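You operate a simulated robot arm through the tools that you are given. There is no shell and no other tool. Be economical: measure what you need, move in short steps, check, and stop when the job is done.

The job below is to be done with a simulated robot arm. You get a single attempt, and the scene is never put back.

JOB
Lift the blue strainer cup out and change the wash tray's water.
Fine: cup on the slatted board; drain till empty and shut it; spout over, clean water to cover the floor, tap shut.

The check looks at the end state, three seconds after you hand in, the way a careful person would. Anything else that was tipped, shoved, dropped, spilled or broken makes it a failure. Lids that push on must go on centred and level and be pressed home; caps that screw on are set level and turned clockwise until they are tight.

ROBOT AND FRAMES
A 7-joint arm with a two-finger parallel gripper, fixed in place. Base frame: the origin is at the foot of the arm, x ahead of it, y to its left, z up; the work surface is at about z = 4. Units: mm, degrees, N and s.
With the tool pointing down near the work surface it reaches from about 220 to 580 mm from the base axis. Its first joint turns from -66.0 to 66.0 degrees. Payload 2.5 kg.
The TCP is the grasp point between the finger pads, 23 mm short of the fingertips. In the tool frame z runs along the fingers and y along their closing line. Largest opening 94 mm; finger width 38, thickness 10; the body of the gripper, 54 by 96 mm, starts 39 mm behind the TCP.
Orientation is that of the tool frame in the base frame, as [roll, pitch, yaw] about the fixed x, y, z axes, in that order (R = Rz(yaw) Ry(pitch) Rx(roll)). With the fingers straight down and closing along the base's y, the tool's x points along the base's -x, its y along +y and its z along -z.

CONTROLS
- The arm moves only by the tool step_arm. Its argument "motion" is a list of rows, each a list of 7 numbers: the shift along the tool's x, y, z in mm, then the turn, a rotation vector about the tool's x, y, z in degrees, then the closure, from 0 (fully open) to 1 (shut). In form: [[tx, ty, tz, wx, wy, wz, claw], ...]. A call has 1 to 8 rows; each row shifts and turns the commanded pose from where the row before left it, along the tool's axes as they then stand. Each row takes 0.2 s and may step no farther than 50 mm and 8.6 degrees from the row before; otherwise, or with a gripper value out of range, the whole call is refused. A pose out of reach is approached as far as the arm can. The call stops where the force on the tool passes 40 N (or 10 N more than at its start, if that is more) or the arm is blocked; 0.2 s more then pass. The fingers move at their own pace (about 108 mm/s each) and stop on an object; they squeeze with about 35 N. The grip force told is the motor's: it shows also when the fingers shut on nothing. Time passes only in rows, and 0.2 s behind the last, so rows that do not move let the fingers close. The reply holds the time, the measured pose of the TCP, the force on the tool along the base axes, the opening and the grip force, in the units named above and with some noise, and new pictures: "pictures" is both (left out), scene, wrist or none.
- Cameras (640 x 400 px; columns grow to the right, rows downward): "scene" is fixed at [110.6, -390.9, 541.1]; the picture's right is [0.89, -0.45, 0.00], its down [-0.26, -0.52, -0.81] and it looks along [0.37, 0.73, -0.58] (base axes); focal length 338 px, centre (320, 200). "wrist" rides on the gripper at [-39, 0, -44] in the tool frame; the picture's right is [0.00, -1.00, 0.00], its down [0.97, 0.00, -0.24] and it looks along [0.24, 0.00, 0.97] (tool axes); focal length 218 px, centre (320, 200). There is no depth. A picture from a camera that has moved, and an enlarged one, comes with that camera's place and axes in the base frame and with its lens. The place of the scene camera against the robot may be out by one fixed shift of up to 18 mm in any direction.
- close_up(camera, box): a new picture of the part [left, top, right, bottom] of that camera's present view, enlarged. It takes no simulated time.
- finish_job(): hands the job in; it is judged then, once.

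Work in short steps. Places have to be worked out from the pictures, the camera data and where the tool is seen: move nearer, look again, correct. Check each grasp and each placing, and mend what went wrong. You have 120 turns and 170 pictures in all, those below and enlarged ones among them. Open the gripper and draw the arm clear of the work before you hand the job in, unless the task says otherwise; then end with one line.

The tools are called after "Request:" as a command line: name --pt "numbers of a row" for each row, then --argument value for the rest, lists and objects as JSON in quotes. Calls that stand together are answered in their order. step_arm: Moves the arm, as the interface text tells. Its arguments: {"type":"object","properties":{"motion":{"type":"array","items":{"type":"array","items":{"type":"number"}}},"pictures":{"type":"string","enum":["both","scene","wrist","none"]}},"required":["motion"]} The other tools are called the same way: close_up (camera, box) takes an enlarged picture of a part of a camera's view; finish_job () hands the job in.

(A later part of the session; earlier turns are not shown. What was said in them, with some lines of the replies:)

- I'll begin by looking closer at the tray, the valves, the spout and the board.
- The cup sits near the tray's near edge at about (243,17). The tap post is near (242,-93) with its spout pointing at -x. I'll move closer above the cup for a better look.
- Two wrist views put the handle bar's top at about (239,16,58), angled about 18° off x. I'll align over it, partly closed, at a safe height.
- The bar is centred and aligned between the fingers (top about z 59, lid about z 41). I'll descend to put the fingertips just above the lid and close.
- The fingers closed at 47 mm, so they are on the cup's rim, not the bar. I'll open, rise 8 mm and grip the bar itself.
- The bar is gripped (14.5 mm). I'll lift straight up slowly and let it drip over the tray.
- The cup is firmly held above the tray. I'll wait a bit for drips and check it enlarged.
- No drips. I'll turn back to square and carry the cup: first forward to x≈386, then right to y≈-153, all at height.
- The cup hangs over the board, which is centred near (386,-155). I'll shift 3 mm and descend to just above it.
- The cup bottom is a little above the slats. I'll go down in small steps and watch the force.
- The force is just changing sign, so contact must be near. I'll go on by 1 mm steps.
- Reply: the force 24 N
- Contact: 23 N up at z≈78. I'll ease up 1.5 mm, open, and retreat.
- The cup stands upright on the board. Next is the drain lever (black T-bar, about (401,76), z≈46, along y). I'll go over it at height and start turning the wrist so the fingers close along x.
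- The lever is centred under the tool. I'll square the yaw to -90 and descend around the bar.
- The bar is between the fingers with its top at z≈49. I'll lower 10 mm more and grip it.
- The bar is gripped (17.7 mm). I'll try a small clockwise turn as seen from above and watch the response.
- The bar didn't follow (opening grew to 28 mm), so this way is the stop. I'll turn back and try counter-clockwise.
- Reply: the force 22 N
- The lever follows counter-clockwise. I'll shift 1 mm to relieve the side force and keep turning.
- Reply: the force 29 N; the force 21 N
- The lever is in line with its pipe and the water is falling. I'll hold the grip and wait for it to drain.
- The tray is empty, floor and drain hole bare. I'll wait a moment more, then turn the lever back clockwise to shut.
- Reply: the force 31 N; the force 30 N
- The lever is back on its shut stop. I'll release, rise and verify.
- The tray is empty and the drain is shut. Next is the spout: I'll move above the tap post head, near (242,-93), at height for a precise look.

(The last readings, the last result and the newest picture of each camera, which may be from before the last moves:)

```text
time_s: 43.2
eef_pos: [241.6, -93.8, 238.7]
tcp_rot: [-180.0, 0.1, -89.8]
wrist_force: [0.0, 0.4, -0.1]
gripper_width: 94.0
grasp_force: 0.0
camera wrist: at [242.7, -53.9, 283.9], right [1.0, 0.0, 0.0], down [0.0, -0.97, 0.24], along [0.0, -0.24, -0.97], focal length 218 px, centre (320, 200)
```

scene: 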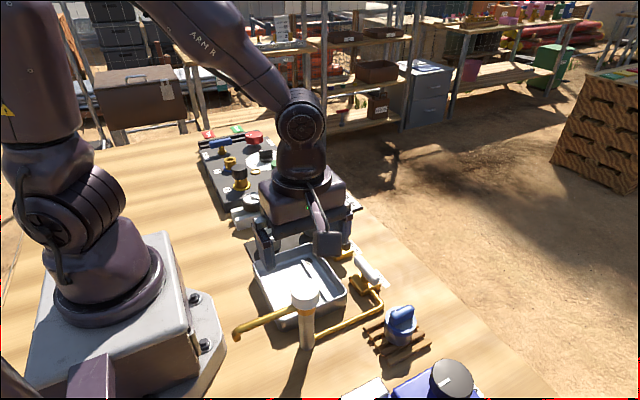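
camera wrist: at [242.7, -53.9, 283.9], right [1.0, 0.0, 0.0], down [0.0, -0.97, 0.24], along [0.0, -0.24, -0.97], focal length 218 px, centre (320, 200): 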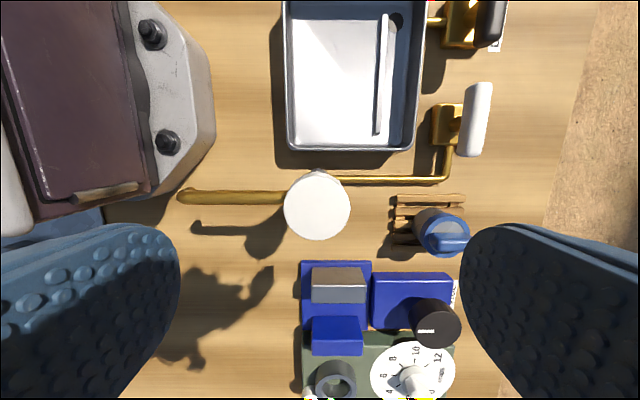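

Request:
close_up --camera "wrist" --box '[160, 130, 400, 280]'

Request:
step_arm --pt "0 0 30 0 0 0 0" --pt "0 0 0 0 0 0 0"

Request:
close_up --camera "wrist" --box '[160, 130, 400, 280]'

```text
2.67 times, centred on (280, 205) of wrist
camera zoom: at [242.7, -53.9, 283.9], right [1.0, 0.0, 0.0], down [0.0, -0.97, 0.24], along [0.0, -0.24, -0.97], focal length 582 px, centre (427, 187)
```

zoom: 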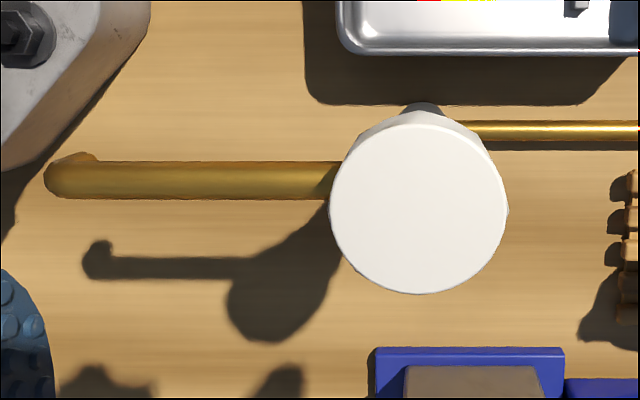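

```text
time_s: 43.8
eef_pos: [242.4, -93.1, 208.0]
tcp_rot: [180.0, 0.0, -89.9]
wrist_force: [0.0, -0.4, -0.1]
gripper_width: 94.2
grasp_force: 0.1
camera wrist: at [243.0, -53.5, 253.3], right [1.0, 0.0, 0.0], down [0.0, -0.97, 0.24], along [0.0, -0.24, -0.97], focal length 218 px, centre (320, 200)
```

scene: 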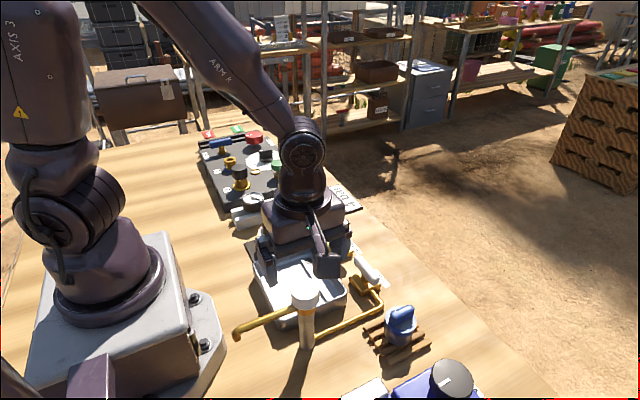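
wrist: 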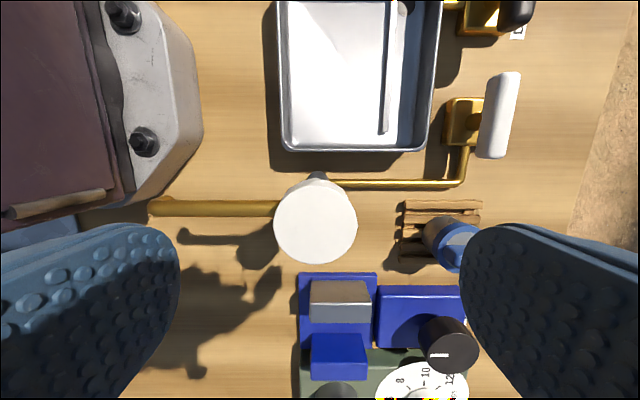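

```text
2.67 times, centred on (280, 205) of wrist
camera zoom: at [243.0, -53.5, 253.3], right [1.0, 0.0, 0.0], down [0.0, -0.97, 0.24], along [0.0, -0.24, -0.97], focal length 582 px, centre (427, 187)
```

zoom: 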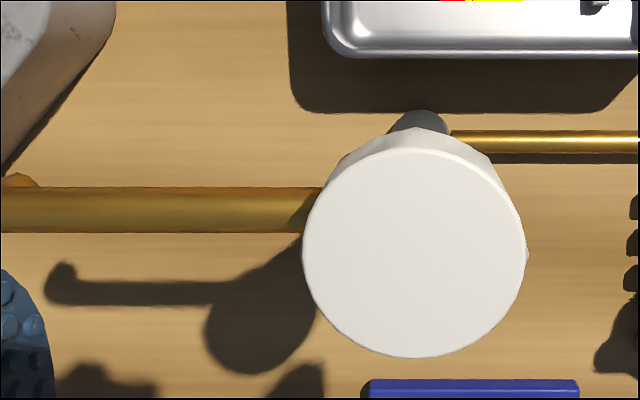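

The head is at (240.7,-93.8), top z 144.5, Ø44; the spout is at z≈114, pointing along -x and 112 mm long. I'll descend onto the head with the fingertips staying above the spout, then grip.

Request:
step_arm --pt "0.7 1.7 20 0 0 0 0.2" --pt "0 0 20 0 0 0 0.3" --pt "0 0 12 0 0 0 0.3" --pt "0 0 8 0 0 0 0.3" --pt "0 0 0 0 0 0 1" --pt "0 0 0 0 0 0 1" --pt "0 0 0 0 0 0 1"

Request:
close_up --camera "scene" --box '[220, 220, 390, 360]'

```text
time_s: 45.4
eef_pos: [239.1, -95.7, 147.8]
tcp_rot: [179.8, 0.0, -90.0]
wrist_force: [-5.6, 1.1, -3.5]
gripper_width: 43.7
grasp_force: 45.5
camera wrist: at [240.6, -54.9, 193.2], right [1.0, 0.0, 0.0], down [0.0, -0.97, 0.24], along [0.0, -0.24, -0.97], focal length 218 px, centre (320, 200)
```

scene: 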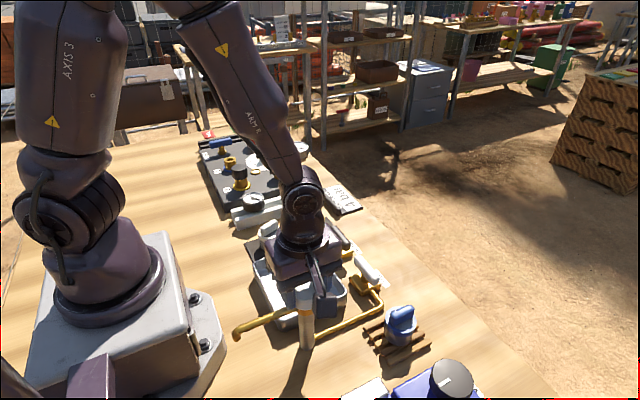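
wrist: 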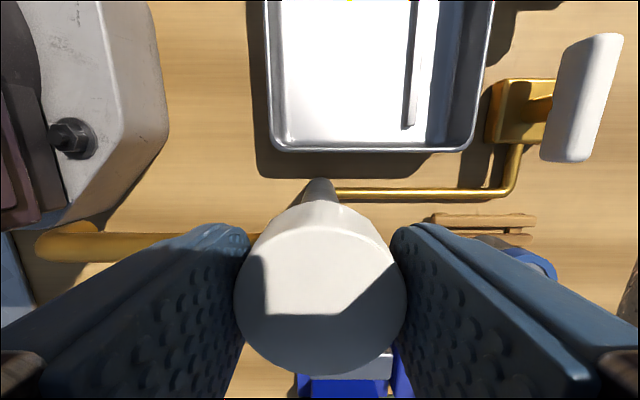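

```text
2.86 times, centred on (305, 290) of scene
camera zoom: at [110.6, -390.9, 541.1], right [0.89, -0.45, 0.0], down [-0.26, -0.52, -0.81], along [0.37, 0.73, -0.58], focal length 966 px, centre (363, -57)
```

zoom: 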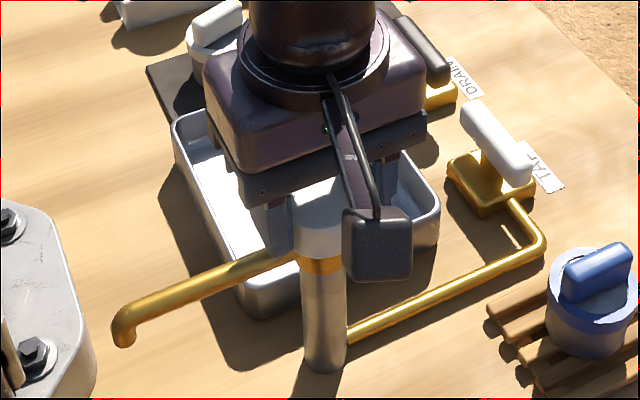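

The head is gripped at Ø43.7. I'll turn it clockwise a little and check that the spout follows.

Request:
step_arm --pt "0 0 0 0 0 6 1" --pt "0 0 0 0 0 6 1" --pt "0 0 0 0 0 6 1" --pt "0 0 0 0 0 0 1"

```text
time_s: 46.4
eef_pos: [240.7, -95.5, 148.3]
tcp_rot: [-180.0, 0.1, -108.1]
wrist_force: [4.6, -15.0, -29.6]
gripper_width: 43.8
grasp_force: 44.9
camera wrist: at [252.9, -56.6, 193.9], right [0.95, -0.31, 0.0], down [-0.3, -0.92, 0.24], along [-0.07, -0.23, -0.97], focal length 218 px, centre (320, 200)
```

scene: 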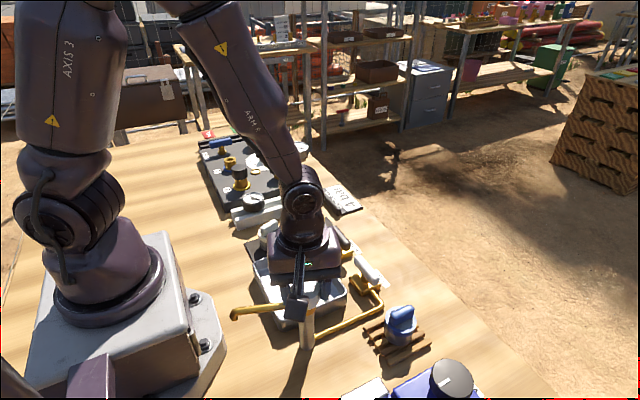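
wrist: 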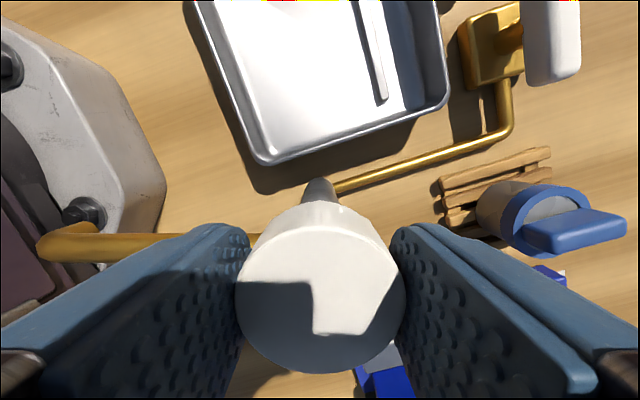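

The spout follows. I'll relieve the small load and keep turning.

Request:
step_arm --pt "1 0 1 0 0 6 1" --pt "0 0 0 0 0 7 1" --pt "0 0 0 0 0 7 1" --pt "0 0 0 0 0 7 1" --pt "0 0 0 0 0 7 1" --pt "0 0 0 0 0 0 1" --pictures "wrist"

```text
time_s: 47.8
eef_pos: [239.9, -93.6, 148.7]
tcp_rot: [-179.8, 0.0, -142.0]
wrist_force: [0.2, -2.4, 31.0]
gripper_width: 43.4
grasp_force: 45.0
camera wrist: at [271.7, -69.9, 193.9], right [0.61, -0.79, 0.0], down [-0.77, -0.6, 0.24], along [-0.19, -0.15, -0.97], focal length 218 px, centre (320, 200)
```

wrist: 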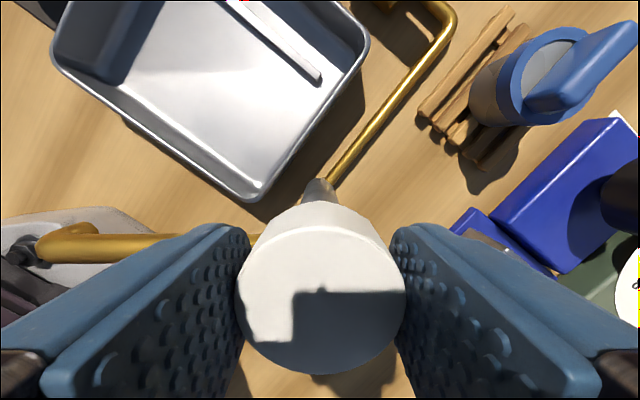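

Request:
step_arm --pt "0 0 -0.6 0 0 6 1" --pt "0 0 0 0 0 7 1" --pt "0 0 0 0 0 7 1" --pt "0 0 0 0 0 7 1" --pt "0 0 0 0 0 0 1" --pictures "none"

Request:
step_arm --pt "0 0 0 0 0 7 1" --pt "0 0 0 0 0 7 1" --pt "0 0 0 0 0 7 1" --pt "0 0 0 0 0 3 1" --pt "0 0 0 0 0 0 1"

```text
time_s: 49.0
eef_pos: [240.3, -95.3, 148.6]
tcp_rot: [180.0, 0.2, -169.0]
wrist_force: [25.5, 0.6, -18.9]
gripper_width: 43.6
grasp_force: 44.7
```

```text
time_s: 50.2
eef_pos: [237.0, -93.8, 148.5]
tcp_rot: [-180.0, -0.3, 167.1]
wrist_force: [-9.4, 1.0, 18.2]
gripper_width: 43.9
grasp_force: 45.2
camera wrist: at [276.6, -102.6, 193.2], right [-0.23, -0.97, 0.0], down [-0.94, 0.22, 0.24], along [-0.24, 0.06, -0.97], focal length 218 px, centre (320, 200)
```

scene: 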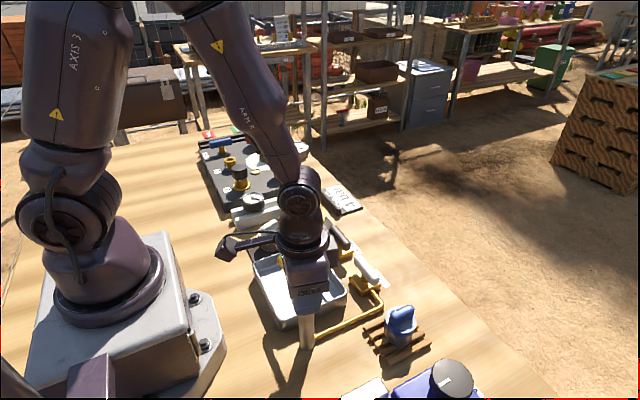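
wrist: 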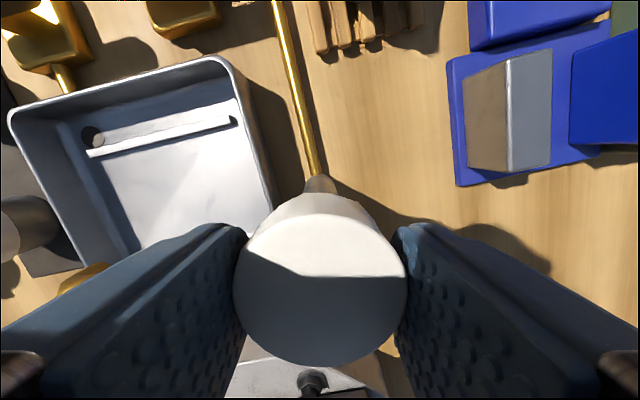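

The spout has been turned about 103°. I'll release, rise and look.

Request:
step_arm --pt "0 0 0 0 0 0 0.3" --pt "0 0 0 0 0 0 0.3" --pt "0 0 -20 0 0 0 0.3" --pt "0 0 -40 0 0 0 0.3" --pt "0 0 -40 0 0 0 0.3" --pt "0 0 0 0 0 0 0.3"

Request:
close_up --camera "scene" --box '[220, 220, 390, 360]'

```text
time_s: 51.6
eef_pos: [239.6, -95.3, 249.6]
tcp_rot: [179.9, 0.0, 167.0]
wrist_force: [-0.4, -0.1, -0.1]
gripper_width: 65.6
grasp_force: 0.2
camera wrist: at [277.8, -102.3, 294.3], right [-0.22, -0.97, 0.0], down [-0.95, 0.22, 0.24], along [-0.23, 0.05, -0.97], focal length 218 px, centre (320, 200)
```

scene: 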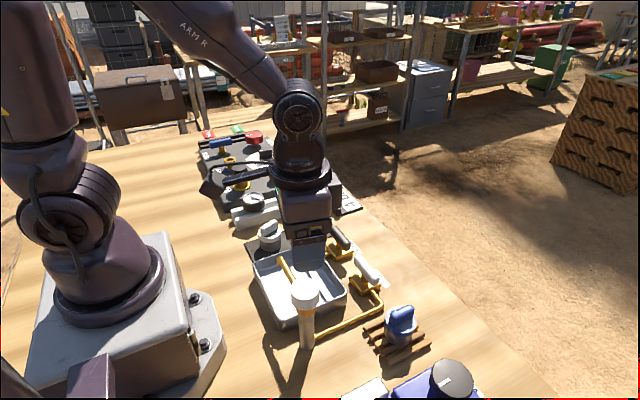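
wrist: 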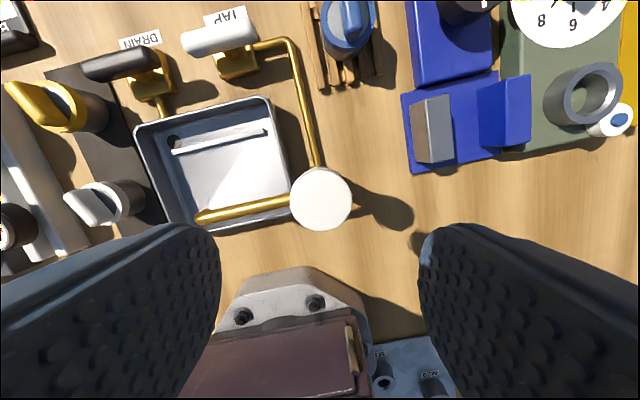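

```text
2.86 times, centred on (305, 290) of scene
camera zoom: at [110.6, -390.9, 541.1], right [0.89, -0.45, 0.0], down [-0.26, -0.52, -0.81], along [0.37, 0.73, -0.58], focal length 966 px, centre (363, -57)
```

zoom: 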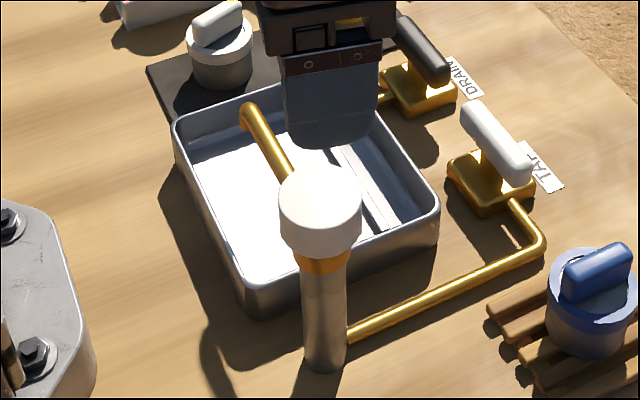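

The spout is over the tray with its outlet near (242,11), but close to the near side (it slipped some). I'll regrip and turn about 15° more to bring it more central.

Request:
step_arm --pt "-0.5 1 40 0 0 0 0.3" --pt "0 0 40 0 0 0 0.3" --pt "0 0 13 0 0 0 0.3" --pt "0 0 8 0 0 0 0.3" --pt "0 0 0 0 0 0 1" --pt "0 0 0 0 0 0 1" --pt "0 0 0 0 0 0 1" --pictures "none"

Request:
step_arm --pt "0 0 0 0 0 5 1" --pt "0 0 0 0 0 5 1" --pt "0 0 0 0 0 5 1" --pt "0 0 0 0 0 2 1" --pt "0 0 0 0 0 0 1" --pictures "none"

Request:
step_arm --pt "0 0 0 0 0 0 0.3" --pt "0 0 0 0 0 0 0.3" --pt "0 0 -20 0 0 0 0.3" --pt "0 0 -40 0 0 0 0.3" --pt "0 0 -40 0 0 0 0.3" --pt "0 0 0 0 0 0 0.3"

```text
time_s: 53.2
eef_pos: [240.1, -94.7, 146.5]
tcp_rot: [-179.9, 0.0, 166.9]
wrist_force: [-7.1, -21.8, -14.3]
gripper_width: 43.4
grasp_force: 44.8
```

```text
time_s: 54.4
eef_pos: [240.6, -94.7, 147.9]
tcp_rot: [-179.9, 0.3, 149.9]
wrist_force: [-4.4, -37.4, 5.3]
gripper_width: 43.8
grasp_force: 45.4
```

```text
time_s: 55.8
eef_pos: [240.5, -94.8, 248.1]
tcp_rot: [180.0, -0.1, 150.0]
wrist_force: [0.1, -0.1, 0.9]
gripper_width: 65.9
grasp_force: 0.0
camera wrist: at [274.7, -112.9, 293.0], right [-0.5, -0.87, 0.0], down [-0.84, 0.48, 0.24], along [-0.21, 0.12, -0.97], focal length 218 px, centre (320, 200)
```

scene: 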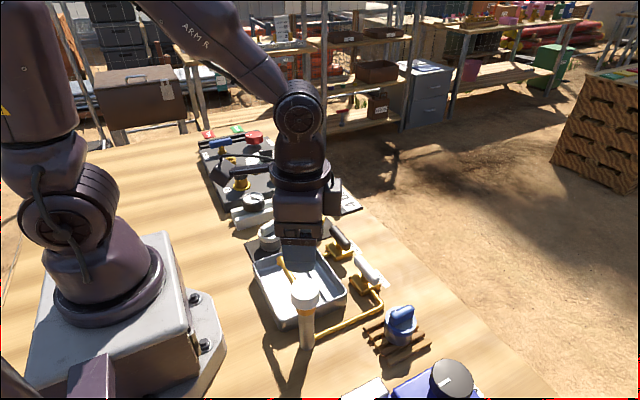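
wrist: 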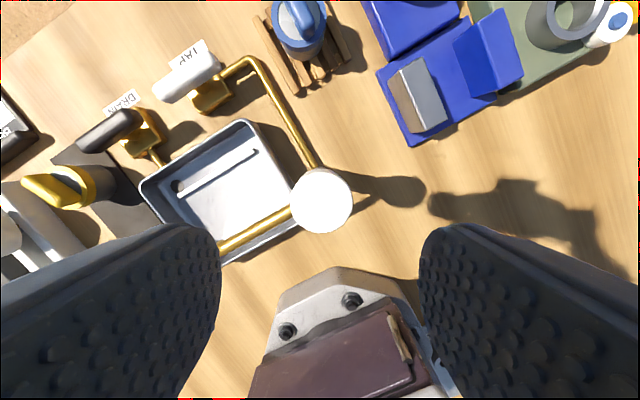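

The head slipped without moving the spout, so the spout is at its stop near 90°, with its outlet at about (242,11), some 33 mm inside the tray. That's its place. Now to the tap lever at (401,-30): I'll turn the wrist to yaw 90 and go over it.

Request:
step_arm --pt "0 0 0 0 0 7.5 0.5" --pt "0 0 0 0 0 7.5 0.5" --pt "0 0 0 0 0 7.5 0.5" --pt "0 0 0 0 0 7.5 0.5" --pt "0 0 0 0 0 7.5 0.5" --pt "0 0 0 0 0 7.5 0.5" --pt "0 0 0 0 0 7.5 0.5" --pt "0 0 0 0 0 7.5 0.5" --pictures "none"

Request:
step_arm --pt "16.2 40 0 0 0 0 0.5" --pt "16.2 40 0 0 0 0 0.5" --pt "16.2 40 0 0 0 0 0.5" --pt "16.2 40 0 0 0 0 0.55" --pt "0 0 40 0 0 0 0.55" --pt "0 0 40 0 0 0 0.55" --pt "0 0 0 0 0 0 0.55"

```text
time_s: 57.6
eef_pos: [240.6, -93.3, 247.9]
tcp_rot: [-180.0, 0.0, 89.8]
wrist_force: [0.3, 0.1, 0.1]
gripper_width: 47.0
grasp_force: 0.1
```

```text
time_s: 59.2
eef_pos: [401.0, -27.5, 165.4]
tcp_rot: [-179.9, 0.0, 89.9]
wrist_force: [-0.8, -0.4, -0.1]
gripper_width: 42.4
grasp_force: 0.1
camera wrist: at [401.0, -66.8, 211.4], right [-1.0, 0.0, 0.0], down [0.0, 0.97, 0.24], along [0.0, 0.24, -0.97], focal length 218 px, centre (320, 200)
```

scene: 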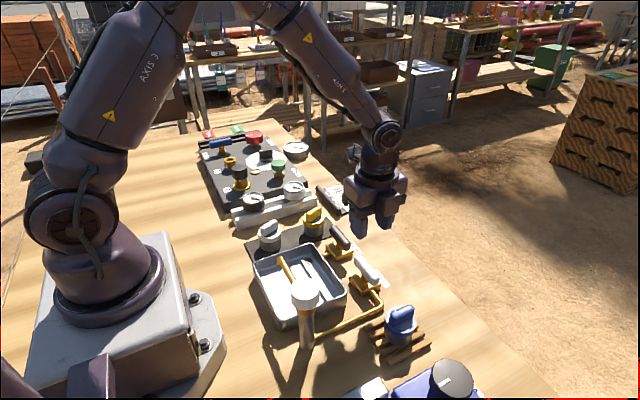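
wrist: 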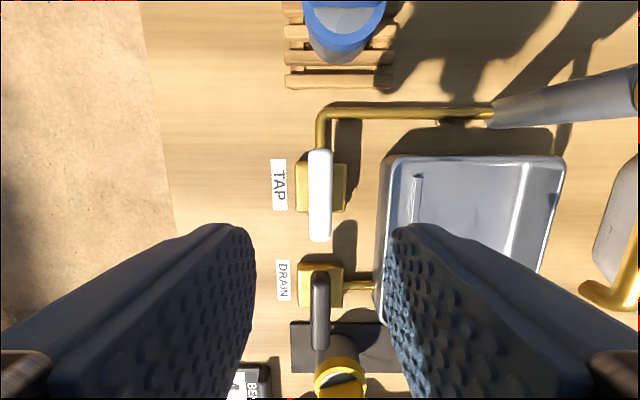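

The tap lever's centre is about 3 mm toward -y. I'll correct and descend around it.

Request:
step_arm --pt "-3 0 40 0 0 0 0.55" --pt "0 0 40 0 0 0 0.55" --pt "0 0 16 0 0 0 0.55" --pt "0 0 0 0 0 0 0.55" --pictures "wrist"

```text
time_s: 60.2
eef_pos: [401.8, -33.6, 70.9]
tcp_rot: [180.0, 0.1, 90.1]
wrist_force: [-0.6, 0.8, 0.1]
gripper_width: 42.2
grasp_force: 0.1
camera wrist: at [401.1, -70.6, 116.5], right [-1.0, 0.0, 0.0], down [0.0, 0.97, 0.24], along [0.0, 0.24, -0.97], focal length 218 px, centre (320, 200)
```

wrist: 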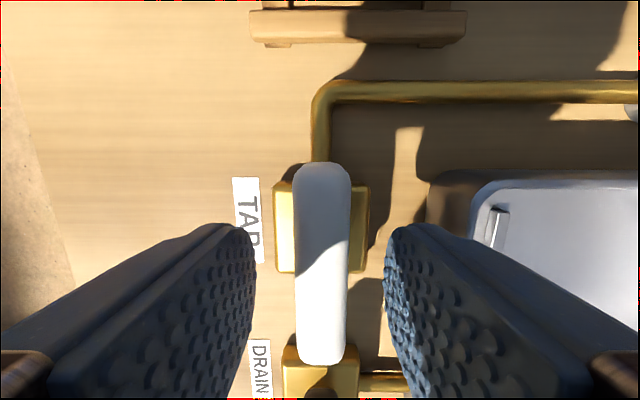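

Request:
step_arm --pt "0 0 6 0 0 0 0.55" --pt "0 0 5 0 0 0 0.55" --pt "0 0 0 0 0 0 1" --pt "0 0 0 0 0 0 1" --pt "0 0 0 0 0 0 1" --pictures "none"

Request:
step_arm --pt "0 0 0 0 0 -5 1" --pt "0 0 0 0 0 -5 1" --pt "0 0 0 0 0 -5 1"

Request:
close_up --camera "scene" --box '[220, 220, 390, 360]'

```text
time_s: 61.4
eef_pos: [399.6, -31.2, 59.5]
tcp_rot: [-179.9, 0.0, 90.0]
wrist_force: [-6.9, -1.4, 2.3]
gripper_width: 17.9
grasp_force: 44.8
```

```text
time_s: 62.2
eef_pos: [400.3, -32.2, 60.3]
tcp_rot: [-180.0, -0.1, 105.2]
wrist_force: [0.9, -1.8, -10.2]
gripper_width: 17.8
grasp_force: 45.4
camera wrist: at [411.3, -68.7, 105.4], right [-0.97, -0.26, 0.0], down [-0.25, 0.94, 0.24], along [-0.06, 0.23, -0.97], focal length 218 px, centre (320, 200)
```

scene: 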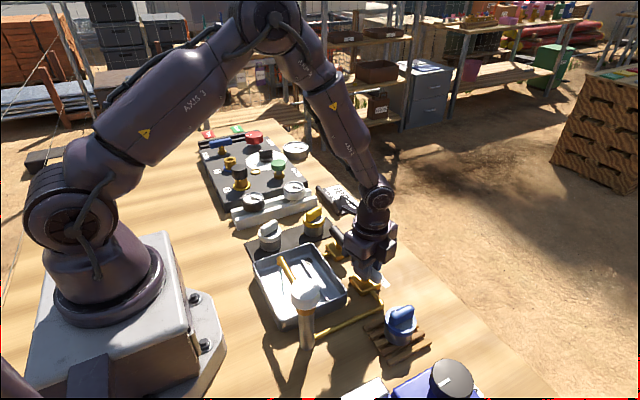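
wrist: 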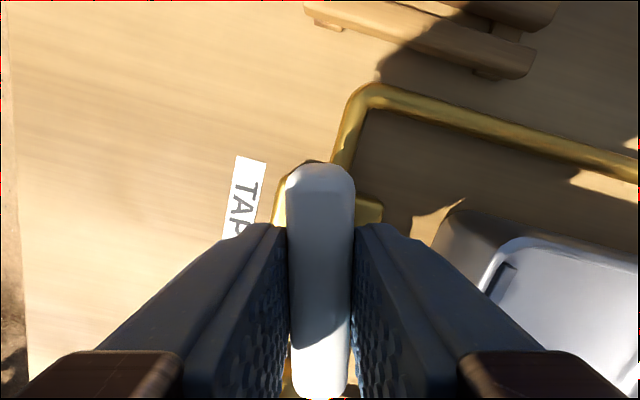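

```text
2.86 times, centred on (305, 290) of scene
camera zoom: at [110.7, -390.9, 541.0], right [0.89, -0.45, 0.0], down [-0.26, -0.52, -0.81], along [0.37, 0.73, -0.58], focal length 966 px, centre (363, -57)
```

zoom: 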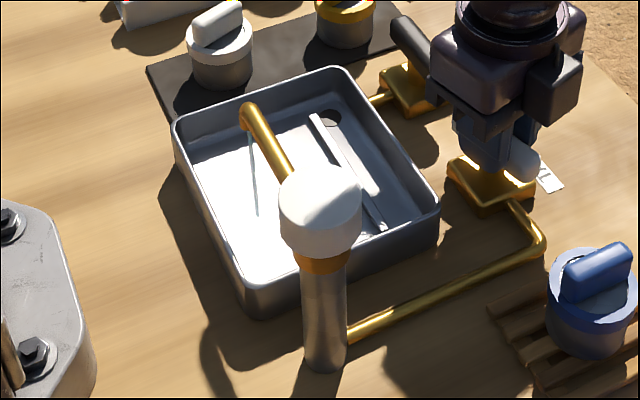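

The lever turns and a thin stream falls inside the tray. I'll open it a bit more and watch the level.

Request:
step_arm --pt "0 0 0 0 0 -7 1" --pt "0 0 0 0 0 -7 1" --pt "0 0 0 0 0 -6 1" --pt "0 0 0 0 0 0 1" --pt "0 0 0 0 0 0 1" --pictures "none"

Request:
close_up --camera "scene" --box '[220, 220, 390, 360]'

```text
time_s: 63.4
eef_pos: [400.8, -30.6, 60.9]
tcp_rot: [179.9, 0.0, 125.2]
wrist_force: [15.7, 2.5, -29.4]
gripper_width: 18.0
grasp_force: 45.0
```

```text
2.86 times, centred on (305, 290) of scene
camera zoom: at [110.7, -390.9, 541.0], right [0.89, -0.45, 0.0], down [-0.26, -0.52, -0.81], along [0.37, 0.73, -0.58], focal length 966 px, centre (363, -57)
```

zoom: 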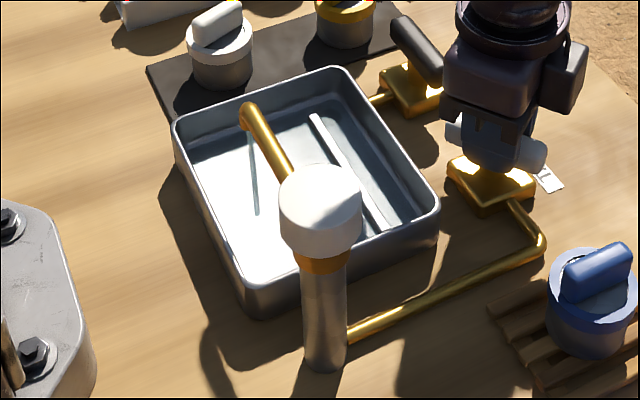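

It's filling steadily. I'll hold here, relieve the vertical load, and look again.

Request:
step_arm --pt "0 0 0.8 0 0 0 1" --pt "0 0 0 0 0 0 1" --pt "0 0 0 0 0 0 1" --pictures "none"

Request:
close_up --camera "scene" --box '[250, 240, 360, 330]'

```text
time_s: 64.2
eef_pos: [400.8, -31.6, 61.0]
tcp_rot: [180.0, 0.0, 125.1]
wrist_force: [5.3, 7.9, -6.9]
gripper_width: 17.9
grasp_force: 44.7
```

```text
4.44 times, centred on (305, 285) of scene
camera zoom: at [110.6, -390.9, 541.1], right [0.89, -0.45, 0.0], down [-0.26, -0.52, -0.81], along [0.37, 0.73, -0.58], focal length 1503 px, centre (387, -178)
```

zoom: 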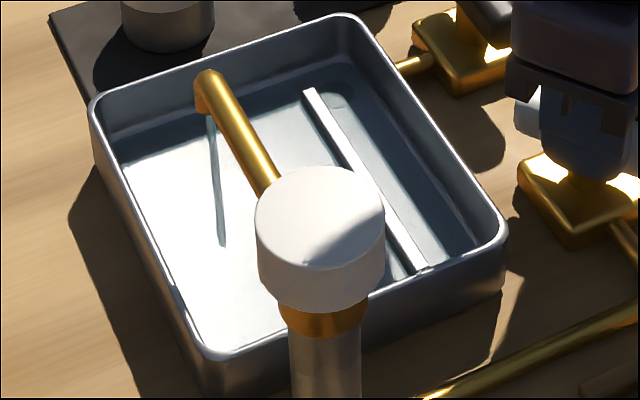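

Water covers much of the floor but is shallow. I'll let it rise somewhat more.

Request:
step_arm --pt "0 0 0 0 0 0 1" --pt "0 0 0 0 0 0 1" --pt "0 0 0 0 0 0 1" --pt "0 0 0 0 0 0 1" --pt "0 0 0 0 0 0 1" --pt "0 0 0 0 0 0 1" --pictures "none"

Request:
close_up --camera "scene" --box '[250, 240, 360, 330]'

```text
time_s: 65.6
eef_pos: [401.6, -31.8, 59.9]
tcp_rot: [180.0, -0.1, 125.0]
wrist_force: [3.1, 9.3, 11.1]
gripper_width: 17.8
grasp_force: 45.0
```

```text
4.44 times, centred on (305, 285) of scene
camera zoom: at [110.6, -390.9, 541.1], right [0.89, -0.45, 0.0], down [-0.26, -0.52, -0.81], along [0.37, 0.73, -0.58], focal length 1503 px, centre (387, -178)
```

zoom: 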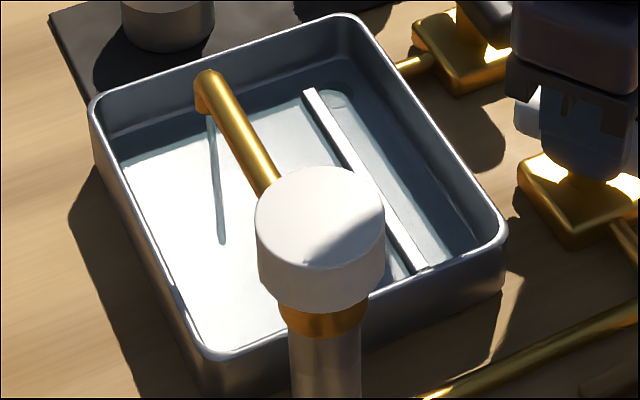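

Request:
step_arm --pt "0 0 0 0 0 0 1" --pt "0 0 0 0 0 0 1" --pt "0 0 0 0 0 0 1" --pt "0 0 0 0 0 0 1" --pt "0 0 0 0 0 0 1" --pt "0 0 0 0 0 0 1" --pt "0 0 0 0 0 0 1" --pt "0 0 0 0 0 0 1" --pictures "none"

Request:
close_up --camera "scene" --box '[250, 240, 360, 330]'

```text
time_s: 67.4
eef_pos: [400.4, -31.7, 60.5]
tcp_rot: [179.9, 0.0, 125.2]
wrist_force: [4.1, 10.3, 24.7]
gripper_width: 18.0
grasp_force: 45.5
```

```text
4.44 times, centred on (305, 285) of scene
camera zoom: at [110.5, -390.9, 541.1], right [0.89, -0.45, 0.0], down [-0.26, -0.52, -0.81], along [0.37, 0.73, -0.58], focal length 1503 px, centre (387, -178)
```

zoom: 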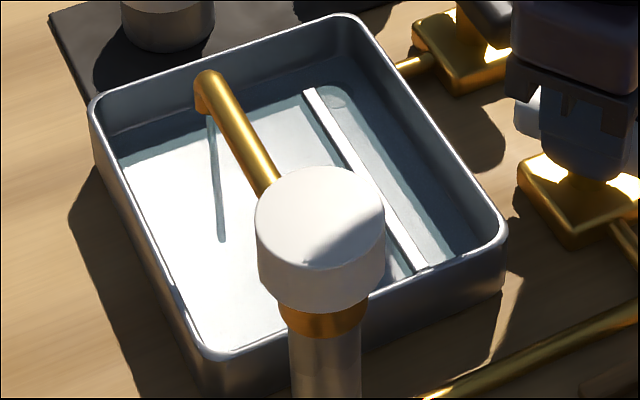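

Rising slowly. I'll relieve the vertical load and keep waiting.

Request:
step_arm --pt "0 0 -0.7 0 0 0 1" --pt "0 0 0 0 0 0 1" --pt "0 0 0 0 0 0 1" --pt "0 0 0 0 0 0 1" --pt "0 0 0 0 0 0 1" --pt "0 0 0 0 0 0 1" --pt "0 0 0 0 0 0 1" --pt "0 0 0 0 0 0 1" --pictures "none"

Request:
step_arm --pt "0 0 0 0 0 0 1" --pt "0 0 0 0 0 0 1" --pt "0 0 0 0 0 0 1" --pt "0 0 0 0 0 0 1" --pt "0 0 0 0 0 0 1" --pt "0 0 0 0 0 0 1" --pt "0 0 0 0 0 0 1" --pt "0 0 0 0 0 0 1" --pictures "none"

Request:
close_up --camera "scene" --box '[250, 240, 360, 330]'

```text
time_s: 69.2
eef_pos: [400.6, -31.3, 60.2]
tcp_rot: [179.9, 0.2, 125.1]
wrist_force: [22.2, 12.6, -17.3]
gripper_width: 18.0
grasp_force: 44.7
```

```text
time_s: 71.1
eef_pos: [401.2, -32.1, 60.7]
tcp_rot: [179.9, 0.1, 125.0]
wrist_force: [2.8, 0.3, -3.1]
gripper_width: 18.1
grasp_force: 45.5
stopped in row 8: the force on the tool passed its limit (the readings are from after the stop); the commanded pose is now the measured one
```

```text
4.44 times, centred on (305, 285) of scene
camera zoom: at [110.6, -390.9, 541.1], right [0.89, -0.45, 0.0], down [-0.26, -0.52, -0.81], along [0.37, 0.73, -0.58], focal length 1503 px, centre (387, -178)
```

zoom: 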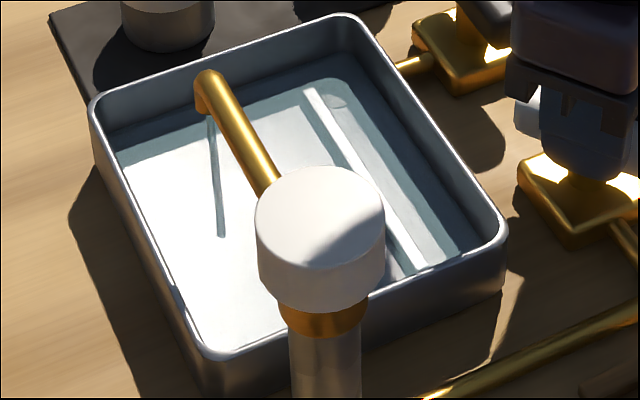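

The ridge is now under clear water, so the floor is well covered. I'll turn the tap back clockwise to shut.

Request:
step_arm --pt "0 0 0 0 0 7 1" --pt "0 0 0 0 0 7 1" --pt "0 0 0 0 0 7 1" --pt "0 0 0 0 0 7 1" --pt "0 0 0 0 0 7 1" --pt "0 0 0 0 0 3 1" --pt "0 0 0 0 0 0 1"

Request:
close_up --camera "scene" --box '[250, 240, 360, 330]'

```text
time_s: 72.7
eef_pos: [399.4, -31.9, 58.8]
tcp_rot: [-179.9, 0.1, 87.3]
wrist_force: [-20.9, -5.3, 9.6]
gripper_width: 19.5
grasp_force: 45.3
camera wrist: at [398.9, -70.2, 105.4], right [-1.0, 0.05, 0.0], down [0.05, 0.97, 0.24], along [0.01, 0.24, -0.97], focal length 218 px, centre (320, 200)
```

scene: 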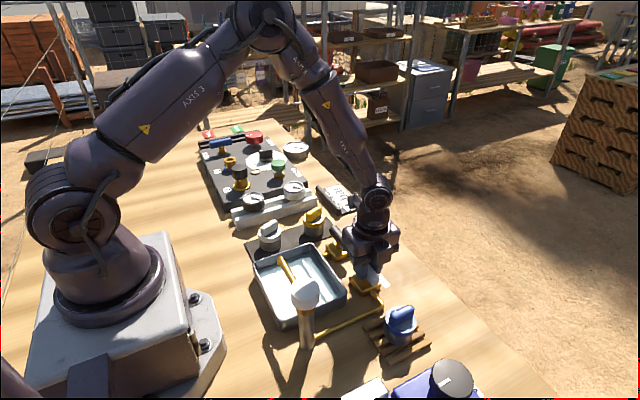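
wrist: 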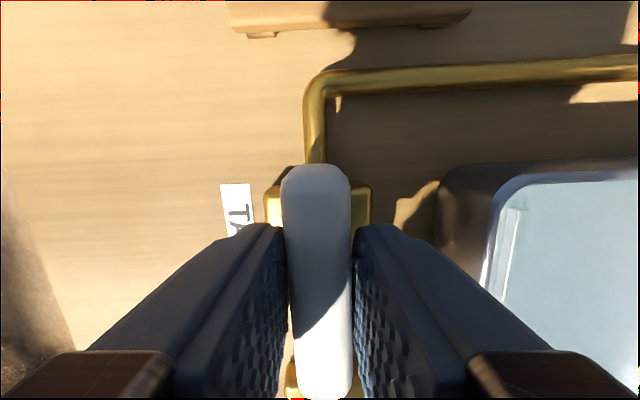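

```text
4.44 times, centred on (305, 285) of scene
camera zoom: at [110.6, -390.9, 541.1], right [0.89, -0.45, 0.0], down [-0.26, -0.52, -0.81], along [0.37, 0.73, -0.58], focal length 1503 px, centre (387, -178)
```

zoom: 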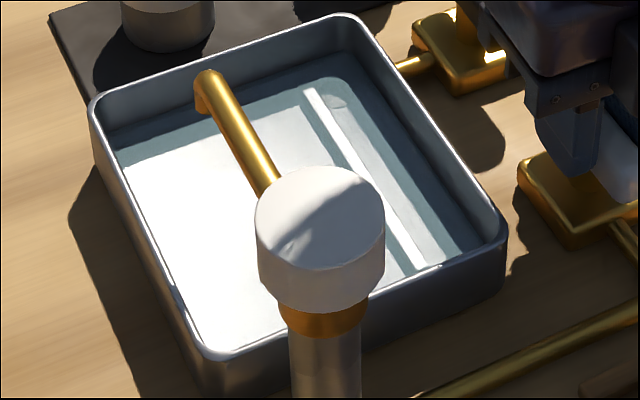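

The stream has stopped and the tap is on its shut stop. I'll release, rise clear and verify everything.

Request:
step_arm --pt "0 0 0 0 0 -3 0.6" --pt "0 0 0 0 0 0 0.5" --pt "0 0 -20 0 0 0 0.5" --pt "0 0 -45 0 0 0 0.4" --pt "0 0 -45 0 0 0 0.2" --pt "0 0 -45 0 0 0 0" --pt "0 0 -45 0 0 0 0" --pt "0 0 0 0 0 0 0"

Request:
close_up --camera "scene" --box '[230, 200, 470, 370]'

Request:
close_up --camera "wrist" --box '[220, 50, 600, 300]'

```text
time_s: 74.5
eef_pos: [401.2, -31.0, 261.3]
tcp_rot: [179.9, 0.0, 90.1]
wrist_force: [0.5, -0.4, 0.4]
gripper_width: 93.9
grasp_force: 0.1
camera wrist: at [401.5, -70.0, 305.5], right [-1.0, 0.0, 0.0], down [0.0, 0.97, 0.24], along [0.0, 0.24, -0.97], focal length 218 px, centre (320, 200)
```

scene: 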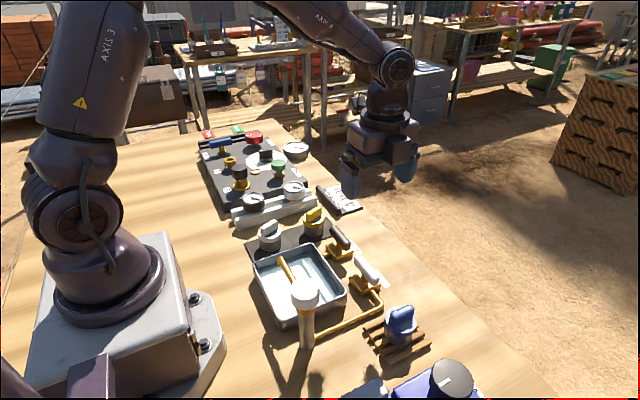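
wrist: 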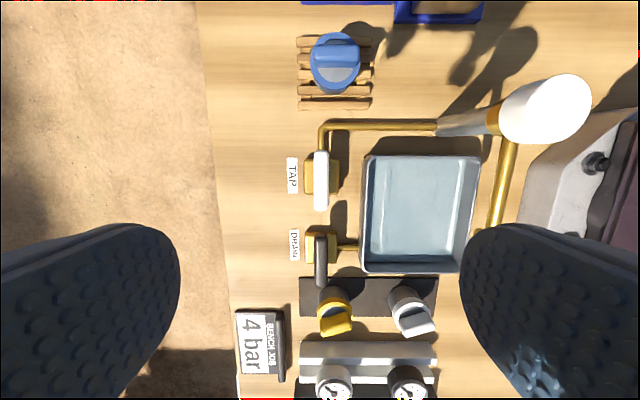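

```text
2.35 times, centred on (350, 285) of scene
camera zoom: at [110.6, -390.9, 541.1], right [0.89, -0.45, 0.0], down [-0.26, -0.52, -0.81], along [0.37, 0.73, -0.58], focal length 796 px, centre (249, 0)
```

zoom: 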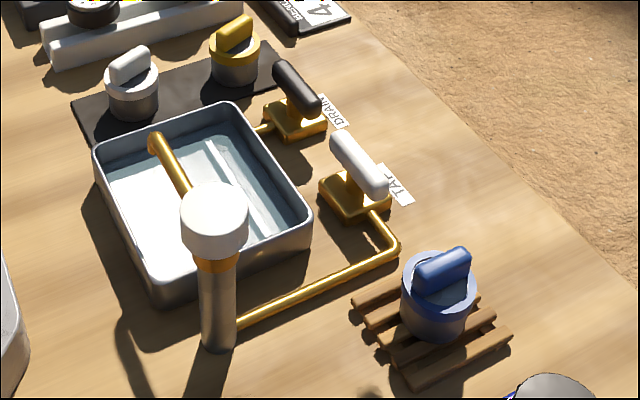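

```text
1.60 times, centred on (410, 175) of wrist
camera zoom: at [401.5, -70.0, 305.5], right [-1.0, 0.0, 0.0], down [0.0, 0.97, 0.24], along [0.0, 0.24, -0.97], focal length 349 px, centre (176, 240)
```

zoom: 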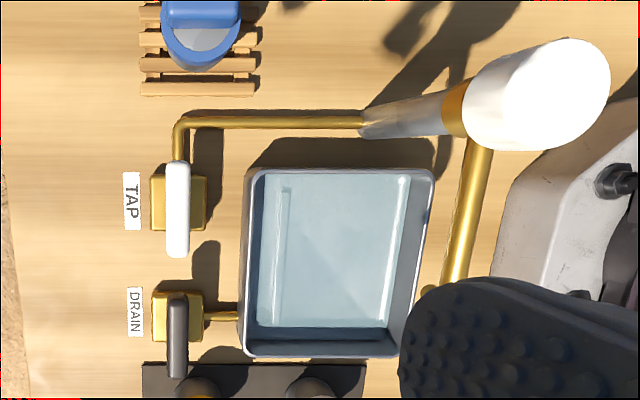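

Everything checks out in the pictures: the cup is upright on the board, both levers are shut, the spout is over the tray, clear water covers the floor, the bench is dry, and the arm is clear with the gripper open. I'll hand in.

Request:
finish_job

```text
The job is handed in.
```

The blue cup is on the slatted board, the old water is drained with the drain shut, the spout is over the tray, clean water covers the floor, and the tap is shut.
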